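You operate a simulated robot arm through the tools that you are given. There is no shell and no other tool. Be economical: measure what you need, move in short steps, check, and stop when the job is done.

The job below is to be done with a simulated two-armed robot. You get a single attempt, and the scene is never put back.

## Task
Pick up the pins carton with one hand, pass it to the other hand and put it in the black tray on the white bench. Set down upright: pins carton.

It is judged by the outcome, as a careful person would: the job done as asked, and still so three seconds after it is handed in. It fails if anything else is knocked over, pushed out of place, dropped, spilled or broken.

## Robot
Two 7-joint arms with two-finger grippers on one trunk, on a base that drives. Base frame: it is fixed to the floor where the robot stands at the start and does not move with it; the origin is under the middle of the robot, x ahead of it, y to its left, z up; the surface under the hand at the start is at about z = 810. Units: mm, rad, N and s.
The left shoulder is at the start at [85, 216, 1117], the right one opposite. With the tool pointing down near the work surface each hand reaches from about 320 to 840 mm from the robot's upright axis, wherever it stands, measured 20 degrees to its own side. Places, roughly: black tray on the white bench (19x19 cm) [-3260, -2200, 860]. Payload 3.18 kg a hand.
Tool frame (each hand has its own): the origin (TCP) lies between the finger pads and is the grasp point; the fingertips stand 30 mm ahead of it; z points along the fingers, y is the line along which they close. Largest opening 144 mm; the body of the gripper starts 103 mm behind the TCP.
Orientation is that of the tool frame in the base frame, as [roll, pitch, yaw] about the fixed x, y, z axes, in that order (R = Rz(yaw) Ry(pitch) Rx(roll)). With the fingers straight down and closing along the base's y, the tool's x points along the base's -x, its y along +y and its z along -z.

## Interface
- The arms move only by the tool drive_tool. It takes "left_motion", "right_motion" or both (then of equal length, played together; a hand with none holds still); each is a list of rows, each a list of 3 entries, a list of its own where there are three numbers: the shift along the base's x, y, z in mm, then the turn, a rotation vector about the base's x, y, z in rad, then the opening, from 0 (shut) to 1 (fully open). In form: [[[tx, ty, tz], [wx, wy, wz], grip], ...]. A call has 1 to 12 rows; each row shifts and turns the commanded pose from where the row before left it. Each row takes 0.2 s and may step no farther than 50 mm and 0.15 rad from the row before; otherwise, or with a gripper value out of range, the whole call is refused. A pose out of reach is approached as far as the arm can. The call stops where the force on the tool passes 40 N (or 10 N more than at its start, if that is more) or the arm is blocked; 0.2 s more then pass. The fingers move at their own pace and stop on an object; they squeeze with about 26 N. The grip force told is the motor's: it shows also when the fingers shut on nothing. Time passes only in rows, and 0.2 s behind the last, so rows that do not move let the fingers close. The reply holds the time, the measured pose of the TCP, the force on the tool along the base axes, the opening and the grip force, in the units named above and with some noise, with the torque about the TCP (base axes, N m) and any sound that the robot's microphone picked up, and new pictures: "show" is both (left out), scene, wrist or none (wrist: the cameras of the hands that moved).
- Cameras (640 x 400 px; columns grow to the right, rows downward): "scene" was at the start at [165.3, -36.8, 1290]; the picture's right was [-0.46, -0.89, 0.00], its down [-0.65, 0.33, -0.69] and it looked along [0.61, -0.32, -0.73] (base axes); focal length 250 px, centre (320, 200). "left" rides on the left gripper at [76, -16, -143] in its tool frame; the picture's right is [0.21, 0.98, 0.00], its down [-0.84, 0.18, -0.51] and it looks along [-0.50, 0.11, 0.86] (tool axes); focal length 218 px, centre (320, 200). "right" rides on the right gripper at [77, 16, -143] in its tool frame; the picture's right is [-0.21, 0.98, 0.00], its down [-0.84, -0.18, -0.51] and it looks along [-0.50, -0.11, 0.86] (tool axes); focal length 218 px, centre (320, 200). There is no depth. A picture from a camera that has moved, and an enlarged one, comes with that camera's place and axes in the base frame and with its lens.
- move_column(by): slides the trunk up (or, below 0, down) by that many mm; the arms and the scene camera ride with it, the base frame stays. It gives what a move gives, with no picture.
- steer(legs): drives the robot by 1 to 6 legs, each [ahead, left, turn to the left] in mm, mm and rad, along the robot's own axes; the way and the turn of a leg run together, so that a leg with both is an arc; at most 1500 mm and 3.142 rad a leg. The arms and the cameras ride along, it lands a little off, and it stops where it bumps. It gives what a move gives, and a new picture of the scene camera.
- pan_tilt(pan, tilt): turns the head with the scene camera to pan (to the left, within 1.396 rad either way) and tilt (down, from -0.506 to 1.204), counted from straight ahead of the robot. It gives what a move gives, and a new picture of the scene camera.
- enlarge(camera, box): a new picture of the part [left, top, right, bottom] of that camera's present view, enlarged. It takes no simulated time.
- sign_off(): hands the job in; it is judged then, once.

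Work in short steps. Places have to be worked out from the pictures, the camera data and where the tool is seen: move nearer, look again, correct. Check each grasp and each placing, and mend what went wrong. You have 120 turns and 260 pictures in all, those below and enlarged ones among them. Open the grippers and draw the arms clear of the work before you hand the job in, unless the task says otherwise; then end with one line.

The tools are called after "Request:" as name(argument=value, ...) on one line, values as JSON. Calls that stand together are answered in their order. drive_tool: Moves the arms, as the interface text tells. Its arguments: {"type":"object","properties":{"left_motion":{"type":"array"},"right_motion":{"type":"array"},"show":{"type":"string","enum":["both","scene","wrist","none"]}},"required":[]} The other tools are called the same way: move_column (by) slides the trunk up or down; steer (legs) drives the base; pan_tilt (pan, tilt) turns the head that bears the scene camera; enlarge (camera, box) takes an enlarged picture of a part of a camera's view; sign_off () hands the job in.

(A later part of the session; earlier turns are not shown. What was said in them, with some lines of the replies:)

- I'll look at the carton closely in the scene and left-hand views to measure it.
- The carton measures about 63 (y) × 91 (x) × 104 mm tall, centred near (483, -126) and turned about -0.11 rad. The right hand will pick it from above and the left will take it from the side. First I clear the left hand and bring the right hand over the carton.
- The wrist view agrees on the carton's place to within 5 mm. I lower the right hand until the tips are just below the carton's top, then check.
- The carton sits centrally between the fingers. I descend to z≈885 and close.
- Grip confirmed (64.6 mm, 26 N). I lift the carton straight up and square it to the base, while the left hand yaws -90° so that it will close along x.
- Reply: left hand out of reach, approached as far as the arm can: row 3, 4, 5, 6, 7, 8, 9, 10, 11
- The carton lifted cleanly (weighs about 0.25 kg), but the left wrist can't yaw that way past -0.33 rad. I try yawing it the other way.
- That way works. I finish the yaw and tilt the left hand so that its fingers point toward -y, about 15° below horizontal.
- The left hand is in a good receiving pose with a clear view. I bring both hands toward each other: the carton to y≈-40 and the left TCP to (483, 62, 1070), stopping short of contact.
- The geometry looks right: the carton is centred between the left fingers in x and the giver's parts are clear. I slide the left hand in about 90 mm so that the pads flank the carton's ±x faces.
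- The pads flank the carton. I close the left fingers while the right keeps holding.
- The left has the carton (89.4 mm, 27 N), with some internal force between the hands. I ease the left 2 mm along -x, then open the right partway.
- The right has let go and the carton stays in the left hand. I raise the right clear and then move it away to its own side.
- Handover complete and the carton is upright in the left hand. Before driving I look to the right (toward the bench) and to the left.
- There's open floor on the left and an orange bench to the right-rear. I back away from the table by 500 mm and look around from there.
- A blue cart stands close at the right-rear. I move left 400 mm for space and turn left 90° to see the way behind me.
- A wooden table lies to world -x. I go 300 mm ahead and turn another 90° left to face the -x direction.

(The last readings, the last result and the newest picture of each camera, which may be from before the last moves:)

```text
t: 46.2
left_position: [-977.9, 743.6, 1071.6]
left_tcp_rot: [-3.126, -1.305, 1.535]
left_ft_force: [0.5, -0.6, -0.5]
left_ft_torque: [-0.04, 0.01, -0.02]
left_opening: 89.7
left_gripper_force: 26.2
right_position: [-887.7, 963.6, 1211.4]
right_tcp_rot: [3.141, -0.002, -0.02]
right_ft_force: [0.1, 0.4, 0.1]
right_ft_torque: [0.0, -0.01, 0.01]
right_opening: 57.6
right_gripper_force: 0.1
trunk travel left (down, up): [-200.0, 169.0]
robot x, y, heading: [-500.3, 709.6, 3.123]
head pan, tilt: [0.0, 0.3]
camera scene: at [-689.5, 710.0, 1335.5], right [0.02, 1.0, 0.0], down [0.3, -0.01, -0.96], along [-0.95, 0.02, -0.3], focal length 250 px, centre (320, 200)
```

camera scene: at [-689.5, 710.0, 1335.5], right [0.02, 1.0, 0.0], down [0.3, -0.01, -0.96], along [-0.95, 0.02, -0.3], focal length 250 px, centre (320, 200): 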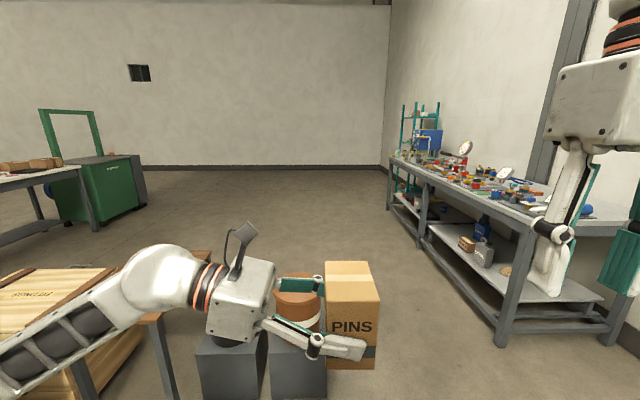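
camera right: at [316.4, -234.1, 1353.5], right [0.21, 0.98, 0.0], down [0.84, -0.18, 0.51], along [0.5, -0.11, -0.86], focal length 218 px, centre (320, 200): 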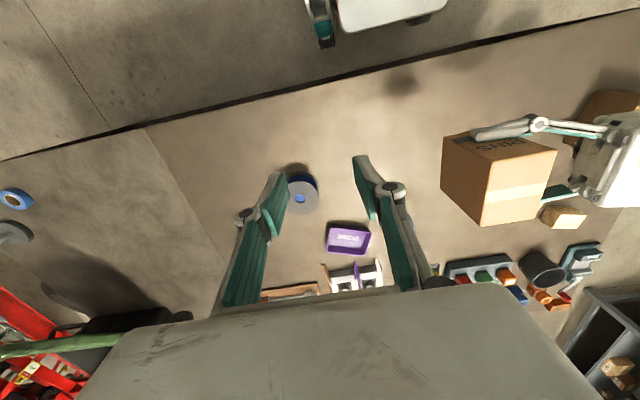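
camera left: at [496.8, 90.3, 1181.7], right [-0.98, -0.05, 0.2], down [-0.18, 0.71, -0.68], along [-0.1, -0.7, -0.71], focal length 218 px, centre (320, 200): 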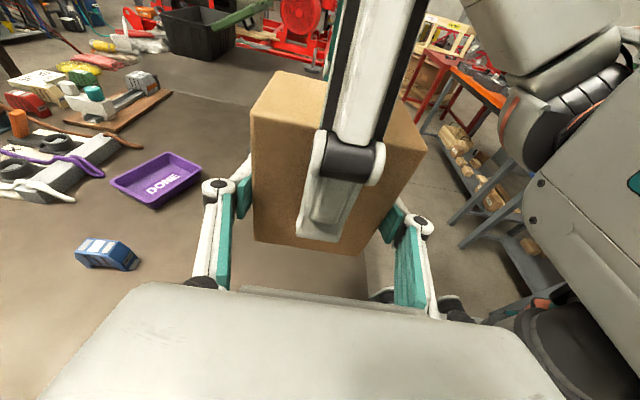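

The white bench with a blue front appears toward (-2500…-3500, -2000). The head is looking ahead now, so I turn it back to the bench and enlarge it.

Request:
pan_tilt(pan=0.75, tilt=0.3)

Request:
enlarge(camera="scene", box=[200, 100, 360, 200])

```text
t: 47.4
left_position: [-977.9, 744.5, 1072.1]
left_tcp_rot: [-3.126, -1.306, 1.534]
left_ft_force: [0.0, 1.0, 0.2]
left_ft_torque: [-0.01, -0.03, -0.02]
left_opening: 89.4
left_gripper_force: 26.0
right_position: [-888.1, 963.0, 1209.7]
right_tcp_rot: [3.141, -0.002, -0.019]
right_ft_force: [-0.4, -0.9, -0.3]
right_ft_torque: [-0.01, -0.01, 0.03]
right_opening: 57.6
right_gripper_force: 0.0
trunk travel left (down, up): [-200.0, 169.0]
robot x, y, heading: [-498.3, 706.0, 3.125]
head pan, tilt: [0.75, 0.3]
camera scene: at [-665.7, 646.0, 1335.5], right [-0.67, 0.75, 0.0], down [0.22, 0.2, -0.96], along [-0.71, -0.64, -0.3], focal length 250 px, centre (320, 200)
```

scene: 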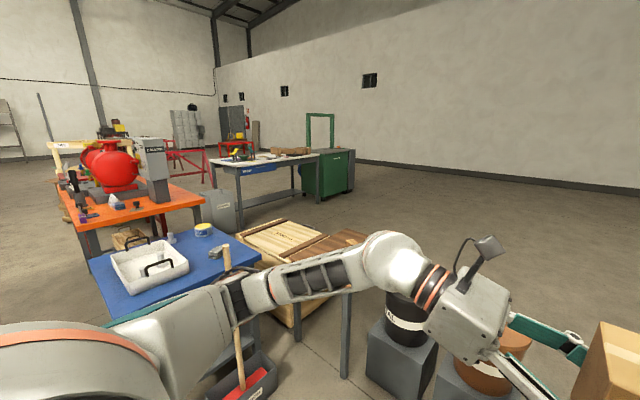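

```text
4.00 times, centred on (280, 150) of scene
camera zoom: at [-665.7, 646.0, 1335.5], right [-0.67, 0.75, 0.0], down [0.22, 0.2, -0.96], along [-0.71, -0.64, -0.3], focal length 1000 px, centre (480, 400)
```

zoom: 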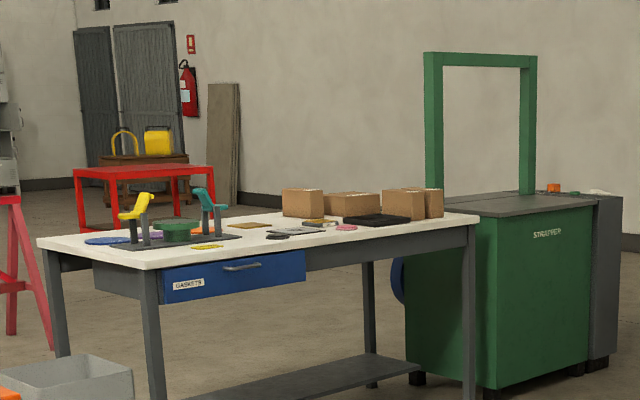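

The tray is visible as a low black tray near the right end of the bench, about (-3200, -2195), with cartons behind it and flat parts beside it. I drive through the corridor at y≈1280, past the stands, to x≈-3200.

Request:
steer(legs=[[0, -570, 0], [1000, 0, 0]])

Request:
pan_tilt(pan=0.2, tilt=0.4)

```text
t: 57.6
left_position: [-1956.8, 1324.3, 1071.3]
left_tcp_rot: [-3.127, -1.305, 1.541]
left_ft_force: [-0.3, 0.1, 0.5]
left_ft_torque: [0.01, 0.02, 0.0]
left_opening: 89.6
left_gripper_force: 25.6
right_position: [-1866.4, 1544.4, 1210.1]
right_tcp_rot: [3.14, -0.002, -0.013]
right_ft_force: [0.1, 1.1, -0.6]
right_ft_torque: [-0.02, -0.01, -0.01]
right_opening: 57.8
right_gripper_force: 0.2
trunk travel left (down, up): [-200.0, 169.0]
robot x, y, heading: [-1478.5, 1294.8, 3.128]
head pan, tilt: [0.75, 0.3]
camera scene: at [-1643.2, 1229.1, 1335.5], right [-0.67, 0.74, 0.0], down [0.22, 0.2, -0.96], along [-0.71, -0.64, -0.3], focal length 250 px, centre (320, 200)
```

scene: 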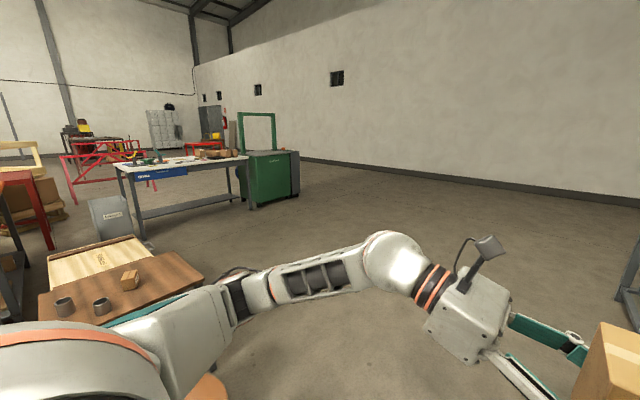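

```text
t: 58.5
left_position: [-1956.7, 1324.8, 1070.8]
left_tcp_rot: [-3.127, -1.306, 1.541]
left_ft_force: [0.5, -0.2, 0.2]
left_ft_torque: [-0.04, 0.01, -0.02]
left_opening: 89.8
left_gripper_force: 26.0
right_position: [-1867.1, 1543.4, 1210.5]
right_tcp_rot: [3.141, -0.002, -0.014]
right_ft_force: [0.2, -0.3, -0.4]
right_ft_torque: [0.01, 0.0, 0.0]
right_opening: 57.8
right_gripper_force: 0.0
trunk travel left (down, up): [-200.0, 169.0]
robot x, y, heading: [-1473.9, 1290.1, 3.128]
head pan, tilt: [0.201, 0.4]
camera scene: at [-1664.8, 1274.5, 1326.3], right [-0.19, 0.98, 0.0], down [0.38, 0.07, -0.92], along [-0.9, -0.17, -0.39], focal length 250 px, centre (320, 200)
```

scene: 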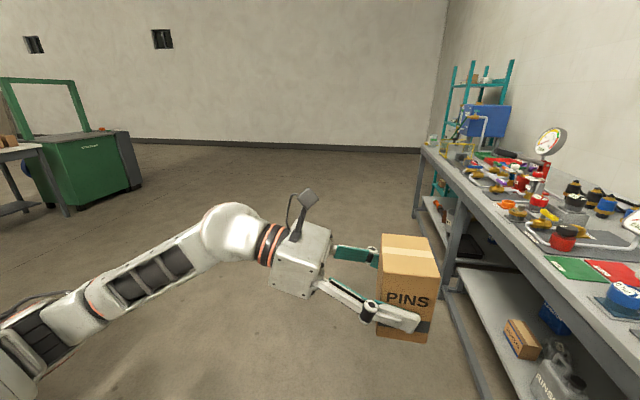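

The floor ahead is clear. I continue to about (-3200, 600), turn to face -y, and advance part of the way.

Request:
steer(legs=[[900, 0, 0], [850, 700, 0], [0, 0, 1.571], [1200, 0, 0]])

Request:
pan_tilt(pan=0.0, tilt=0.45)

```text
t: 78.9
left_position: [-3235.7, -1062.2, 1070.2]
left_tcp_rot: [-3.127, -1.308, 3.136]
left_ft_force: [0.1, -0.4, 0.0]
left_ft_torque: [-0.05, -0.02, -0.02]
left_opening: 89.5
left_gripper_force: 25.8
right_position: [-3458.1, -977.2, 1210.2]
right_tcp_rot: [3.141, -0.001, 1.585]
right_ft_force: [-0.2, 0.6, 0.4]
right_ft_torque: [0.04, 0.0, 0.02]
right_opening: 57.4
right_gripper_force: 0.0
trunk travel left (down, up): [-200.0, 169.0]
robot x, y, heading: [-3213.3, -581.0, -1.556]
head pan, tilt: [0.201, 0.4]
camera scene: at [-3194.8, -767.9, 1326.2], right [-0.98, -0.21, 0.0], down [-0.08, 0.38, -0.92], along [0.2, -0.9, -0.39], focal length 250 px, centre (320, 200)
```

scene: 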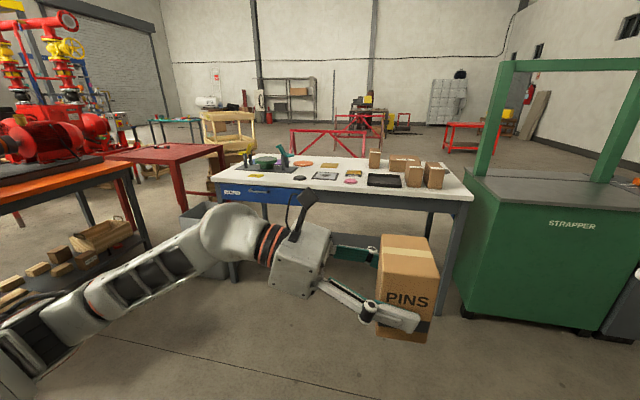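

```text
t: 79.7
left_position: [-3236.0, -1061.1, 1071.0]
left_tcp_rot: [-3.126, -1.304, 3.138]
left_ft_force: [0.5, 0.3, 0.7]
left_ft_torque: [0.0, -0.04, 0.0]
left_opening: 89.7
left_gripper_force: 25.4
right_position: [-3457.6, -977.8, 1211.4]
right_tcp_rot: [-3.14, -0.002, 1.584]
right_ft_force: [0.1, 0.2, -0.2]
right_ft_torque: [0.02, -0.03, -0.01]
right_opening: 57.3
right_gripper_force: 0.0
trunk travel left (down, up): [-200.0, 169.0]
robot x, y, heading: [-3215.3, -580.9, -1.562]
head pan, tilt: [0.0, 0.45]
camera scene: at [-3213.2, -769.1, 1321.6], right [-1.0, -0.01, 0.0], down [-0.01, 0.44, -0.9], along [0.01, -0.9, -0.44], focal length 250 px, centre (320, 200)
```

scene: 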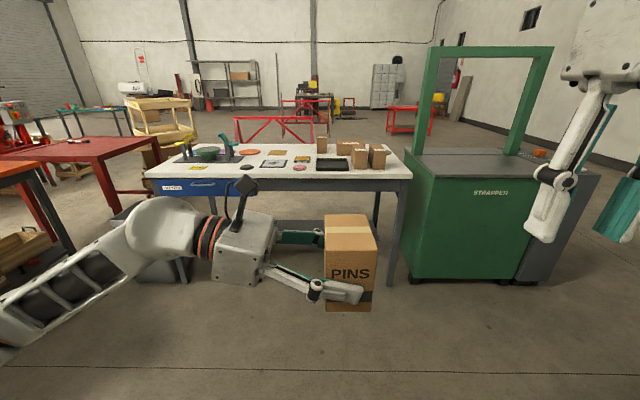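

I'm facing the bench squarely. I enlarge the tray area to measure it.

Request:
enlarge(camera="scene", box=[250, 120, 420, 226])

```text
3.76 times, centred on (335, 173) of scene
camera zoom: at [-3213.2, -769.1, 1321.6], right [-1.0, -0.01, 0.0], down [-0.01, 0.44, -0.9], along [0.01, -0.9, -0.44], focal length 941 px, centre (264, 302)
```

zoom: 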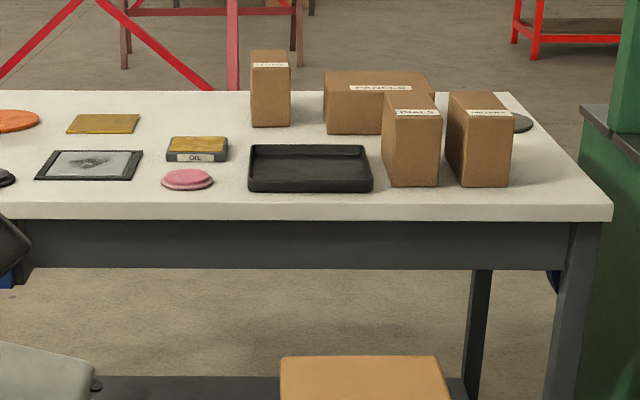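

Cartons stand about 15 mm to the right of the tray; the left side has only flat items, so approaching from the left suits the left hand. To keep the elbow high over the bench, I raise the trunk and rehearse the lowered pose here in free space.

Request:
move_column(by=165)

Request:
drive_tool(left_motion=[[[0, -10, -40], [0, 0, 0], 0.4], [[0, -15, -40], [0, 0, 0], 0.4], [[0, -15, -40], [0, 0, 0], 0.4], [[0, -15, -40], [0, 0, 0], 0.4], [[0, -15, -40], [0, 0, 0], 0.4], [[0, -15, -40], [0, 0, 0], 0.4], [[0, -15, -40], [0, 0, 0], 0.4], [[0, 0, -35], [0, 0, 0], 0.4], [[0, 0, 0], [0, 0, 0], 0.4]], show="scene")

```text
t: 81.5
left_position: [-3236.3, -1061.3, 1235.9]
left_tcp_rot: [-3.127, -1.303, 3.141]
left_ft_force: [-0.8, 1.0, -3.9]
left_ft_torque: [0.02, -0.03, -0.02]
left_opening: 89.4
left_gripper_force: 26.2
right_position: [-3457.0, -979.1, 1376.7]
right_tcp_rot: [-3.142, -0.002, 1.585]
right_ft_force: [-0.5, 0.1, -0.5]
right_ft_torque: [-0.01, -0.01, -0.01]
right_opening: 57.7
right_gripper_force: 0.0
trunk travel left (down, up): [-365.0, 4.0]
robot x, y, heading: [-3214.7, -580.3, -1.558]
head pan, tilt: [0.0, 0.45]
```

```text
t: 83.5
left_position: [-3237.5, -1161.9, 920.4]
left_tcp_rot: [-3.125, -1.304, 3.136]
left_ft_force: [-0.5, 0.4, -3.2]
left_ft_torque: [-0.05, -0.06, -0.01]
left_opening: 89.6
left_gripper_force: 26.8
right_position: [-3456.6, -977.8, 1375.5]
right_tcp_rot: [-3.14, -0.001, 1.585]
right_ft_force: [0.0, -0.3, -0.2]
right_ft_torque: [0.0, -0.01, 0.02]
right_opening: 57.6
right_gripper_force: 0.0
trunk travel left (down, up): [-365.0, 4.0]
robot x, y, heading: [-3215.5, -579.0, -1.554]
head pan, tilt: [0.0, 0.45]
camera scene: at [-3214.1, -714.1, 1489.8], right [-1.0, -0.01, 0.0], down [-0.01, 0.44, -0.9], along [0.01, -0.9, -0.44], focal length 250 px, centre (320, 200)
```

scene: 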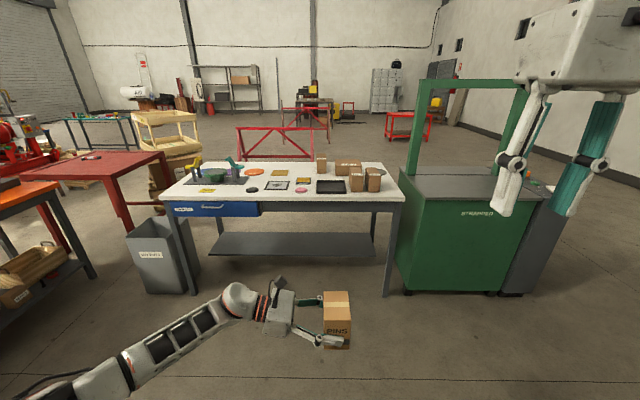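

The rehearsed pose is easily reachable. Tray centre estimate: (-3268, -2210), rim at about z=868. I raise the hand 150 mm and drive up to the bench, stopping about 250 mm short to re-measure.

Request:
drive_tool(left_motion=[[[0, 0, 40], [0, 0, 0], 0.4], [[0, 0, 40], [0, 0, 0], 0.4], [[0, 0, 40], [0, 0, 0], 0.4], [[0, 0, 40], [0, 0, 0], 0.4]], show="none")

Request:
steer(legs=[[0, -25, -0.017], [790, 0, 0]])

Request:
pan_tilt(pan=0.0, tilt=0.7)

```text
t: 84.5
left_position: [-3234.5, -1160.9, 1081.2]
left_tcp_rot: [-3.132, -1.303, -3.14]
left_ft_force: [0.1, -0.6, -3.7]
left_ft_torque: [0.01, -0.03, 0.03]
left_opening: 89.3
left_gripper_force: 25.9
right_position: [-3458.8, -977.6, 1376.4]
right_tcp_rot: [-3.141, -0.004, 1.585]
right_ft_force: [-0.8, 0.0, 0.2]
right_ft_torque: [-0.02, -0.01, -0.03]
right_opening: 57.5
right_gripper_force: 0.1
trunk travel left (down, up): [-365.0, 4.0]
robot x, y, heading: [-3215.5, -580.4, -1.56]
head pan, tilt: [0.0, 0.45]
```

```text
t: 89.3
left_position: [-3274.0, -1954.5, 1081.4]
left_tcp_rot: [-3.128, -1.304, 3.119]
left_ft_force: [0.0, -0.5, -3.5]
left_ft_torque: [0.0, 0.02, 0.02]
left_opening: 89.8
left_gripper_force: 25.5
right_position: [-3493.6, -1767.1, 1374.4]
right_tcp_rot: [3.141, 0.0, 1.563]
right_ft_force: [-0.8, -0.2, -0.6]
right_ft_torque: [0.01, 0.02, 0.0]
right_opening: 57.6
right_gripper_force: 0.0
trunk travel left (down, up): [-365.0, 4.0]
robot x, y, heading: [-3244.5, -1376.3, -1.575]
head pan, tilt: [0.0, 0.45]
camera scene: at [-3244.8, -1507.5, 1489.7], right [-1.0, 0.01, 0.0], down [0.0, 0.44, -0.9], along [0.0, -0.9, -0.44], focal length 250 px, centre (320, 200)
```

scene: 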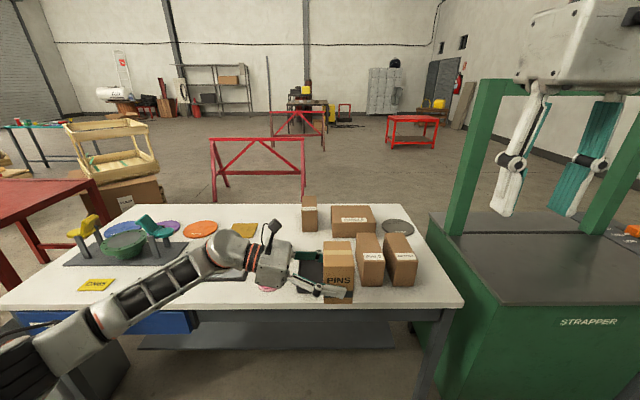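

```text
t: 90.1
left_position: [-3273.8, -1954.2, 1081.9]
left_tcp_rot: [-3.125, -1.305, 3.122]
left_ft_force: [0.1, 0.4, -2.6]
left_ft_torque: [0.01, -0.06, 0.01]
left_opening: 89.6
left_gripper_force: 25.4
right_position: [-3494.5, -1765.5, 1376.2]
right_tcp_rot: [-3.139, -0.002, 1.566]
right_ft_force: [0.1, -0.5, -0.4]
right_ft_torque: [-0.01, -0.02, -0.01]
right_opening: 57.5
right_gripper_force: 0.1
trunk travel left (down, up): [-365.0, 4.0]
robot x, y, heading: [-3242.4, -1377.0, -1.577]
head pan, tilt: [0.0, 0.7]
camera scene: at [-3244.8, -1500.0, 1467.6], right [-1.0, 0.01, 0.0], down [0.0, 0.64, -0.77], along [0.0, -0.77, -0.64], focal length 250 px, centre (320, 200)
```

scene: 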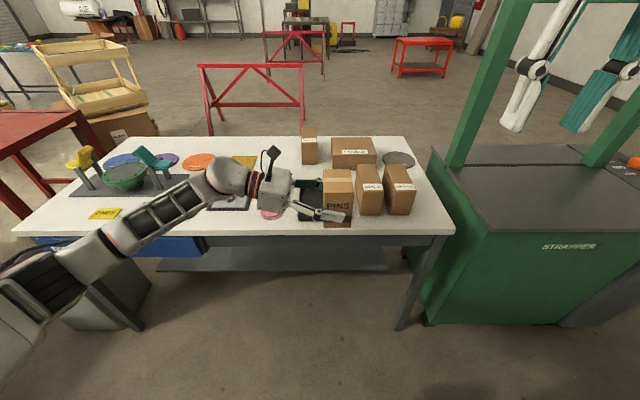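

The approach is clear. I look through the left hand's camera to see the tray from another angle.

Request:
enlarge(camera="left", box=[0, 0, 640, 400])

Request:
enlarge(camera="scene", box=[230, 120, 430, 245])

```text
1.00 times, centred on (320, 200) of left (not enlarged: the box is as wide or as high as the picture)
camera zoom: at [-3156.6, -1969.7, 1191.3], right [-0.05, 0.98, 0.2], down [0.71, 0.17, -0.68], along [-0.7, 0.11, -0.71], focal length 218 px, centre (320, 200)
```

zoom: 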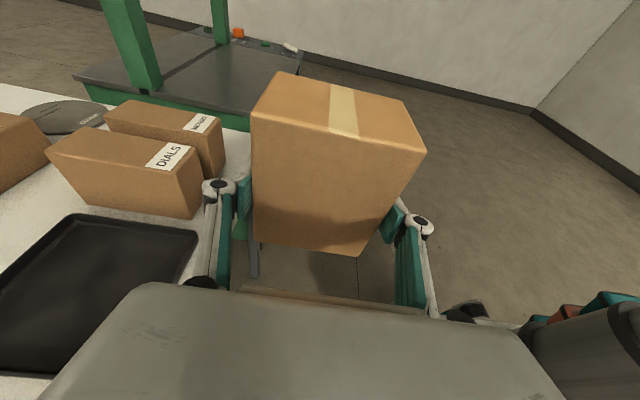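

```text
3.20 times, centred on (330, 182) of scene
camera zoom: at [-3244.8, -1500.0, 1467.6], right [-1.0, 0.01, 0.0], down [0.0, 0.64, -0.77], along [0.0, -0.77, -0.64], focal length 800 px, centre (288, 256)
```

zoom: 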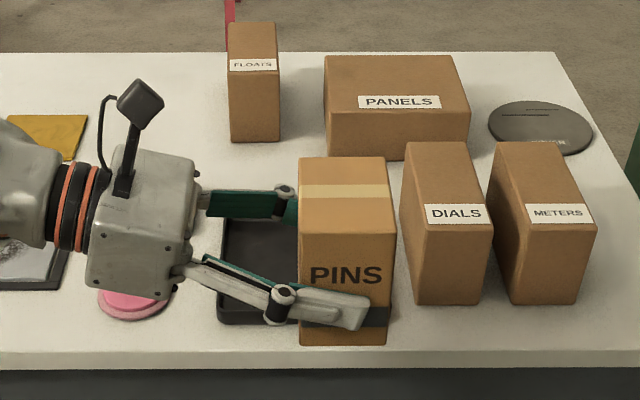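

Both views put the tray centre at about (-3263, -2208), rim z≈868, square to me. I drive the last 252 mm ahead and 20 mm left so the carton hangs over the tray.

Request:
steer(legs=[[252, 20, 0]])

Request:
enlarge(camera="left", box=[0, 0, 640, 400])

Request:
enlarge(camera="scene", box=[200, 150, 440, 300])

```text
t: 91.9
left_position: [-3253.1, -2208.2, 1081.1]
left_tcp_rot: [-3.129, -1.305, 3.126]
left_ft_force: [-0.3, 0.3, -2.9]
left_ft_torque: [0.0, -0.02, 0.01]
left_opening: 89.5
left_gripper_force: 25.8
right_position: [-3473.3, -2022.4, 1375.7]
right_tcp_rot: [-3.14, -0.002, 1.568]
right_ft_force: [-0.3, 0.2, -0.3]
right_ft_torque: [0.03, -0.04, 0.01]
right_opening: 57.7
right_gripper_force: 0.1
trunk travel left (down, up): [-365.0, 4.0]
robot x, y, heading: [-3225.1, -1627.8, -1.574]
head pan, tilt: [0.0, 0.7]
camera scene: at [-3225.5, -1755.0, 1467.5], right [-1.0, 0.0, 0.0], down [0.0, 0.64, -0.76], along [0.0, -0.76, -0.64], focal length 250 px, centre (320, 200)
```

scene: 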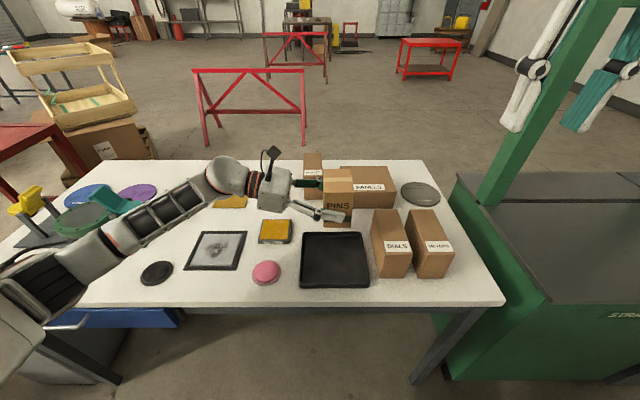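

```text
1.00 times, centred on (320, 200) of left (not enlarged: the box is as wide or as high as the picture)
camera zoom: at [-3135.8, -2224.2, 1190.9], right [-0.05, 0.98, 0.2], down [0.71, 0.18, -0.68], along [-0.7, 0.11, -0.71], focal length 218 px, centre (320, 200)
```

zoom: 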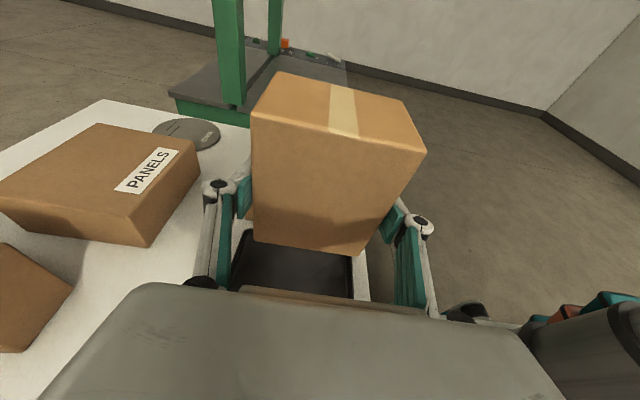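

```text
2.67 times, centred on (320, 225) of scene
camera zoom: at [-3225.5, -1755.0, 1467.5], right [-1.0, 0.0, 0.0], down [0.0, 0.64, -0.76], along [0.0, -0.76, -0.64], focal length 666 px, centre (320, 133)
```

zoom: 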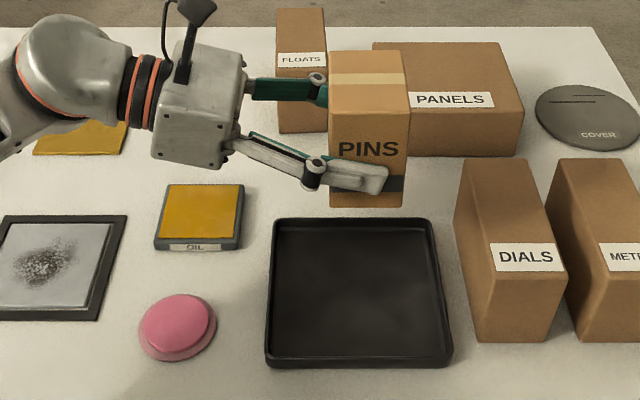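

The tray now shows fully: centre (-3265, -2209), 190 mm square, and the carton hangs squarely above it with clearance all round. I lower it until its bottom is about 15 mm above the floor of the tray.

Request:
drive_tool(left_motion=[[[0, 0, -40], [0, 0, 0], 0.4], [[0, 0, -40], [0, 0, 0], 0.4], [[0, 0, -40], [0, 0, 0], 0.4], [[0, 0, -35], [0, 0, 0], 0.4], [[0, 0, 0], [0, 0, 0], 0.4]])

Request:
enlarge(camera="scene", box=[200, 170, 440, 320])

```text
t: 93.1
left_position: [-3253.1, -2206.1, 924.9]
left_tcp_rot: [-3.125, -1.305, 3.125]
left_ft_force: [-0.4, 0.1, -1.5]
left_ft_torque: [0.03, -0.05, 0.01]
left_opening: 89.5
left_gripper_force: 25.7
right_position: [-3473.2, -2020.1, 1377.0]
right_tcp_rot: [-3.14, -0.003, 1.57]
right_ft_force: [-0.1, 0.6, -0.2]
right_ft_torque: [-0.01, -0.01, -0.01]
right_opening: 57.5
right_gripper_force: 0.1
trunk travel left (down, up): [-365.0, 4.0]
robot x, y, heading: [-3222.7, -1626.2, -1.567]
head pan, tilt: [0.0, 0.7]
camera scene: at [-3225.5, -1753.9, 1467.6], right [-1.0, 0.0, 0.0], down [0.0, 0.64, -0.76], along [0.0, -0.76, -0.64], focal length 250 px, centre (320, 200)
camera left: at [-3135.3, -2222.3, 1035.2], right [-0.05, 0.98, 0.2], down [0.71, 0.17, -0.68], along [-0.7, 0.11, -0.71], focal length 218 px, centre (320, 200)
```

scene: 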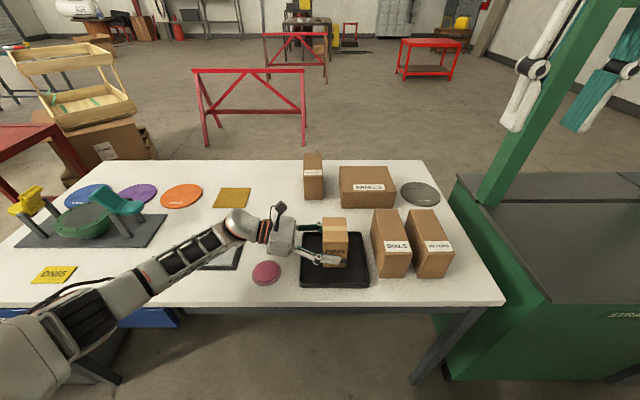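
left: 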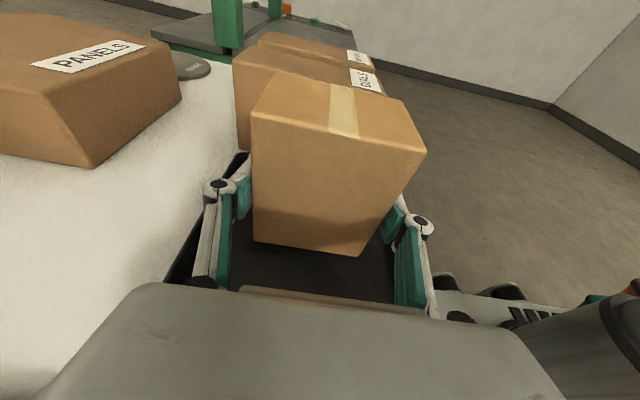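

```text
2.67 times, centred on (320, 245) of scene
camera zoom: at [-3225.5, -1753.9, 1467.6], right [-1.0, 0.0, 0.0], down [0.0, 0.64, -0.76], along [0.0, -0.76, -0.64], focal length 666 px, centre (320, 80)
```

zoom: 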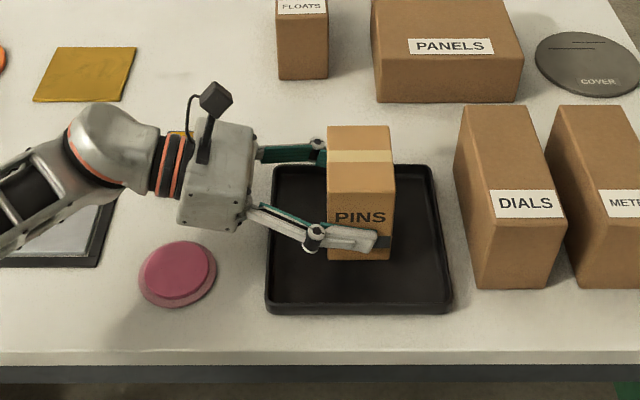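

The carton is centred over the tray. I lower it gently in small steps to find contact.

Request:
drive_tool(left_motion=[[[0, 0, -5], [0, 0, 0], 0.4], [[0, 0, -4], [0, 0, 0], 0.4], [[0, 0, -3], [0, 0, 0], 0.4], [[0, 0, 0], [0, 0, 0], 0.4]], show="none")

```text
t: 94.1
left_position: [-3254.7, -2208.3, 914.5]
left_tcp_rot: [-3.126, -1.305, 3.125]
left_ft_force: [0.5, 0.2, -3.3]
left_ft_torque: [0.0, -0.04, 0.02]
left_opening: 89.7
left_gripper_force: 25.5
right_position: [-3473.6, -2022.5, 1374.9]
right_tcp_rot: [3.141, -0.001, 1.57]
right_ft_force: [0.3, 0.0, -0.5]
right_ft_torque: [0.0, -0.03, -0.02]
right_opening: 57.5
right_gripper_force: 0.0
trunk travel left (down, up): [-365.0, 4.0]
robot x, y, heading: [-3224.4, -1627.8, -1.577]
head pan, tilt: [0.0, 0.7]
```

No contact yet (bottom about z=867). I go on lowering slowly.

Request:
drive_tool(left_motion=[[[0, 0, -3], [0, 0, 0], 0.4], [[0, 0, -2], [0, 0, 0], 0.4], [[0, 0, -2], [0, 0, 0], 0.4], [[0, 0, 0], [0, 0, 0], 0.4]], show="none")

Request:
enlarge(camera="scene", box=[270, 200, 390, 300])

```text
t: 95.1
left_position: [-3253.6, -2206.5, 906.0]
left_tcp_rot: [-3.127, -1.304, 3.124]
left_ft_force: [-0.4, 0.3, -3.6]
left_ft_torque: [-0.02, -0.03, -0.04]
left_opening: 89.8
left_gripper_force: 25.4
right_position: [-3473.1, -2021.7, 1375.6]
right_tcp_rot: [3.141, -0.002, 1.57]
right_ft_force: [-0.3, -0.2, -0.3]
right_ft_torque: [0.0, 0.0, -0.01]
right_opening: 57.6
right_gripper_force: 0.2
trunk travel left (down, up): [-365.0, 4.0]
robot x, y, heading: [-3222.7, -1629.7, -1.574]
head pan, tilt: [0.0, 0.7]
```

```text
4.00 times, centred on (330, 250) of scene
camera zoom: at [-3225.5, -1754.2, 1467.6], right [-1.0, 0.0, 0.0], down [0.0, 0.64, -0.76], along [0.0, -0.76, -0.64], focal length 1000 px, centre (280, 0)
```

zoom: 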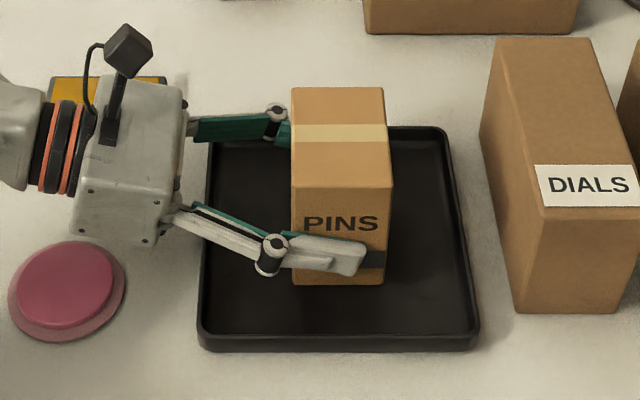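

Still no contact; the bottom is about z=860. I continue down.

Request:
drive_tool(left_motion=[[[0, 0, -3], [0, 0, 0], 0.4], [[0, 0, -2], [0, 0, 0], 0.4], [[0, 0, -2], [0, 0, 0], 0.4], [[0, 0, 0], [0, 0, 0], 0.4]], show="none")

```text
t: 96.1
left_position: [-3253.0, -2207.1, 902.2]
left_tcp_rot: [-3.122, -1.309, 3.121]
left_ft_force: [1.9, 0.1, 11.2]
left_ft_torque: [0.57, -0.4, -0.1]
left_opening: 89.7
left_gripper_force: 26.6
right_position: [-3472.1, -2020.7, 1376.1]
right_tcp_rot: [-3.141, -0.001, 1.568]
right_ft_force: [0.9, 0.2, -0.5]
right_ft_torque: [0.02, 0.02, 0.02]
right_opening: 57.3
right_gripper_force: 0.0
trunk travel left (down, up): [-365.0, 4.0]
robot x, y, heading: [-3221.8, -1626.9, -1.57]
head pan, tilt: [0.0, 0.7]
```

Contact (+11 N upward): the carton is on the tray floor. I ease up 2 mm to relieve the load and open the fingers gently.

Request:
drive_tool(left_motion=[[[0, 0, 1.5], [0, 0, 0], 0.4], [[0, 0, 0], [0, 0, 0], 0.62], [[0, 0, 0], [0, 0, 0], 0.7], [[0, 0, 0], [0, 0, 0], 0.8], [[0, 0, 0], [0, 0, 0], 0.8]])

Request:
enlarge(camera="scene", box=[270, 200, 390, 300])

```text
t: 97.3
left_position: [-3253.4, -2207.0, 902.1]
left_tcp_rot: [-3.126, -1.305, 3.122]
left_ft_force: [-0.6, 0.2, -0.2]
left_ft_torque: [0.04, -0.01, -0.03]
left_opening: 115.3
left_gripper_force: 0.0
right_position: [-3473.4, -2021.5, 1375.2]
right_tcp_rot: [3.142, 0.0, 1.57]
right_ft_force: [-0.9, -0.7, 1.0]
right_ft_torque: [0.05, -0.01, -0.01]
right_opening: 57.8
right_gripper_force: 0.1
trunk travel left (down, up): [-365.0, 4.0]
robot x, y, heading: [-3226.2, -1629.8, -1.572]
head pan, tilt: [0.0, 0.7]
camera scene: at [-3225.5, -1754.0, 1467.6], right [-1.0, 0.0, 0.0], down [0.0, 0.64, -0.76], along [0.0, -0.76, -0.64], focal length 250 px, centre (320, 200)
camera left: at [-3135.5, -2223.0, 1011.7], right [-0.05, 0.98, 0.2], down [0.71, 0.17, -0.68], along [-0.7, 0.11, -0.71], focal length 218 px, centre (320, 200)
```

scene: 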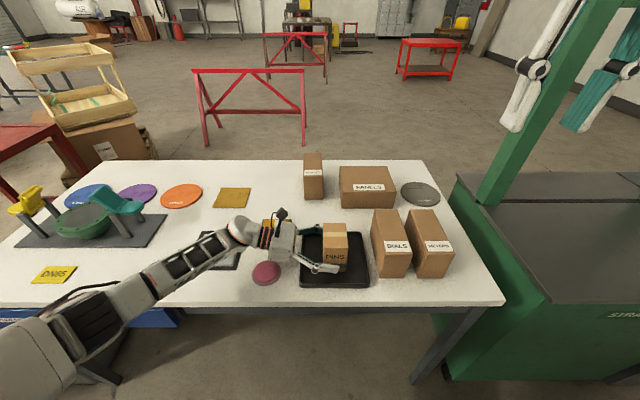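
left: 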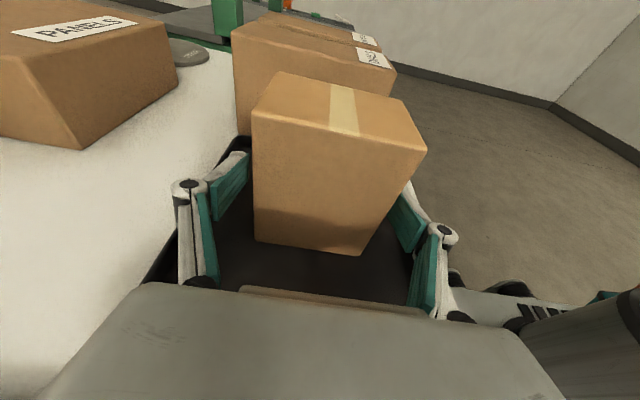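

```text
4.00 times, centred on (330, 250) of scene
camera zoom: at [-3225.5, -1754.0, 1467.6], right [-1.0, 0.0, 0.0], down [0.0, 0.64, -0.76], along [0.0, -0.76, -0.64], focal length 1000 px, centre (280, 0)
```

zoom: 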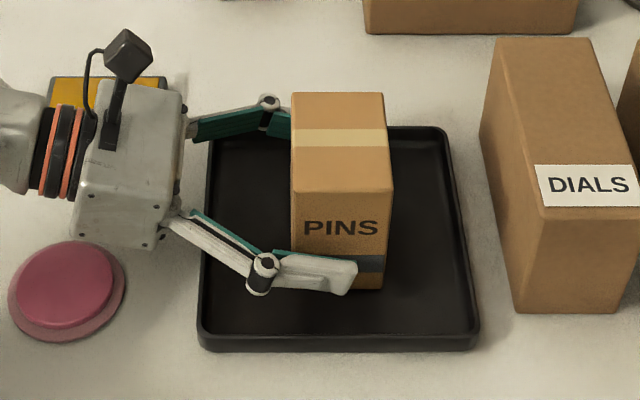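

The carton stands upright in the tray, released. I withdraw the left hand backward along its fingers (+x and slightly up), then raise it.

Request:
drive_tool(left_motion=[[[19, 0, 5], [0, 0, 0], 0.8], [[29, 0, 8], [0, 0, 0], 0.8], [[29, 0, 8], [0, 0, 0], 0.8], [[15, 0, 35], [0, 0, 0], 0.8], [[0, 0, 45], [0, 0, 0], 0.8], [[0, 0, 45], [0, 0, 0], 0.8], [[0, 0, 45], [0, 0, 0], 0.8], [[0, 0, 0], [0, 0, 0], 0.8]])

Request:
steer(legs=[[-350, 0, 0]])

Request:
enlarge(camera="scene", box=[200, 110, 440, 260])

```text
t: 99.1
left_position: [-3160.7, -2206.8, 1090.7]
left_tcp_rot: [-3.129, -1.303, 3.126]
left_ft_force: [0.0, 0.2, -0.5]
left_ft_torque: [0.0, -0.01, -0.02]
left_opening: 115.1
left_gripper_force: 0.0
right_position: [-3472.7, -2021.6, 1375.6]
right_tcp_rot: [3.141, 0.0, 1.57]
right_ft_force: [-0.1, -0.5, 0.1]
right_ft_torque: [0.03, -0.02, 0.02]
right_opening: 57.6
right_gripper_force: 0.2
trunk travel left (down, up): [-365.0, 4.0]
robot x, y, heading: [-3226.3, -1630.4, -1.576]
head pan, tilt: [0.0, 0.7]
camera scene: at [-3225.3, -1754.1, 1467.5], right [-1.0, 0.0, 0.0], down [0.0, 0.64, -0.76], along [0.0, -0.76, -0.64], focal length 250 px, centre (320, 200)
camera left: at [-3042.4, -2222.7, 1201.2], right [-0.05, 0.98, 0.2], down [0.71, 0.18, -0.68], along [-0.7, 0.11, -0.71], focal length 218 px, centre (320, 200)
```

scene: 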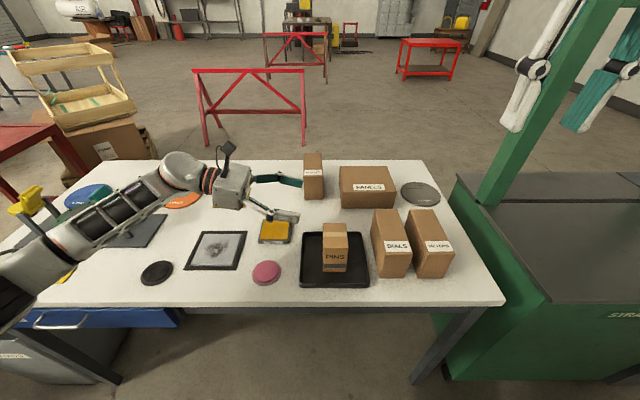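
left: 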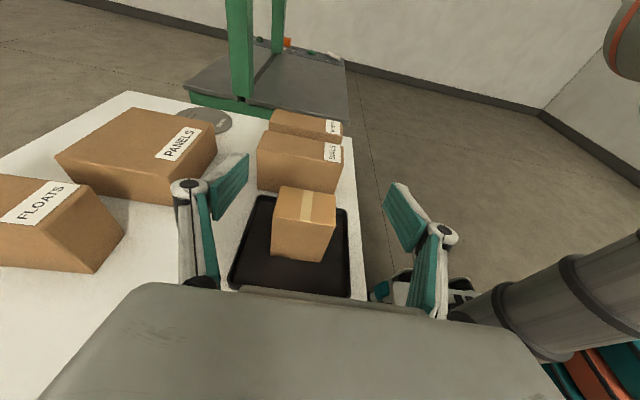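

```text
t: 101.4
left_position: [-3161.2, -1851.9, 1090.4]
left_tcp_rot: [-3.124, -1.305, 3.118]
left_ft_force: [-0.8, 0.8, 0.0]
left_ft_torque: [0.0, -0.02, 0.03]
left_opening: 115.2
left_gripper_force: 0.1
right_position: [-3473.3, -1664.6, 1376.1]
right_tcp_rot: [3.14, -0.001, 1.566]
right_ft_force: [0.2, 0.4, 0.2]
right_ft_torque: [-0.06, -0.01, -0.06]
right_opening: 57.5
right_gripper_force: 0.1
trunk travel left (down, up): [-365.0, 4.0]
robot x, y, heading: [-3224.2, -1278.3, -1.576]
head pan, tilt: [0.0, 0.7]
camera scene: at [-3224.6, -1398.3, 1467.7], right [-1.0, 0.0, 0.0], down [0.0, 0.64, -0.77], along [0.0, -0.77, -0.64], focal length 250 px, centre (320, 200)
```

scene: 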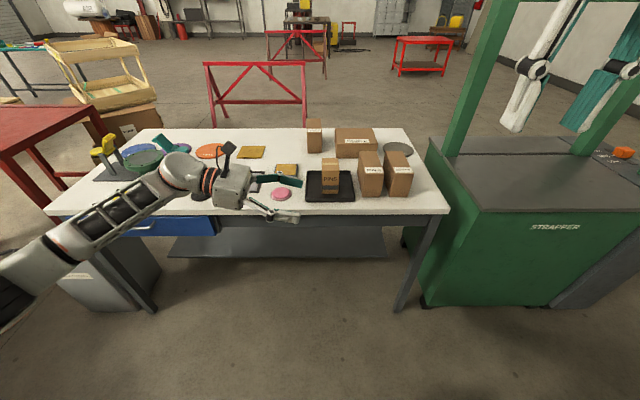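

```text
2.67 times, centred on (320, 185) of scene
camera zoom: at [-3224.6, -1398.3, 1467.7], right [-1.0, 0.0, 0.0], down [0.0, 0.64, -0.77], along [0.0, -0.77, -0.64], focal length 666 px, centre (320, 240)
```

zoom: 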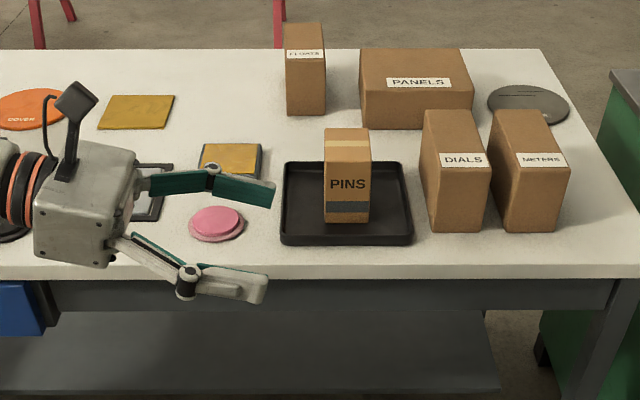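

The carton stands upright in the centre of the tray, nothing else has moved, and the arms are clear. I open both grippers fully and then hand in.

Request:
drive_tool(left_motion=[[[0, 0, 0], [0, 0, 0], 1], [[0, 0, 0], [0, 0, 0], 1]], right_motion=[[[0, 0, 0], [0, 0, 0], 1], [[0, 0, 0], [0, 0, 0], 1]], show="none")

Request:
sign_off()

```text
t: 102.0
left_position: [-3160.4, -1851.6, 1091.1]
left_tcp_rot: [-3.126, -1.306, 3.121]
left_ft_force: [-0.2, -0.9, 0.5]
left_ft_torque: [0.01, 0.02, 0.02]
left_opening: 144.2
left_gripper_force: 0.1
right_position: [-3472.8, -1664.8, 1375.3]
right_tcp_rot: [3.141, -0.003, 1.568]
right_ft_force: [0.8, 0.5, 0.0]
right_ft_torque: [0.0, 0.01, 0.02]
right_opening: 143.8
right_gripper_force: 0.1
trunk travel left (down, up): [-365.0, 4.0]
robot x, y, heading: [-3224.6, -1274.4, -1.571]
head pan, tilt: [0.0, 0.7]
```

```text
The job is handed in.
```

I picked up the pins carton with the right hand, passed it to the left, and set it upright in the centre of the black tray on the white bench; the last pictures show nothing else moved.
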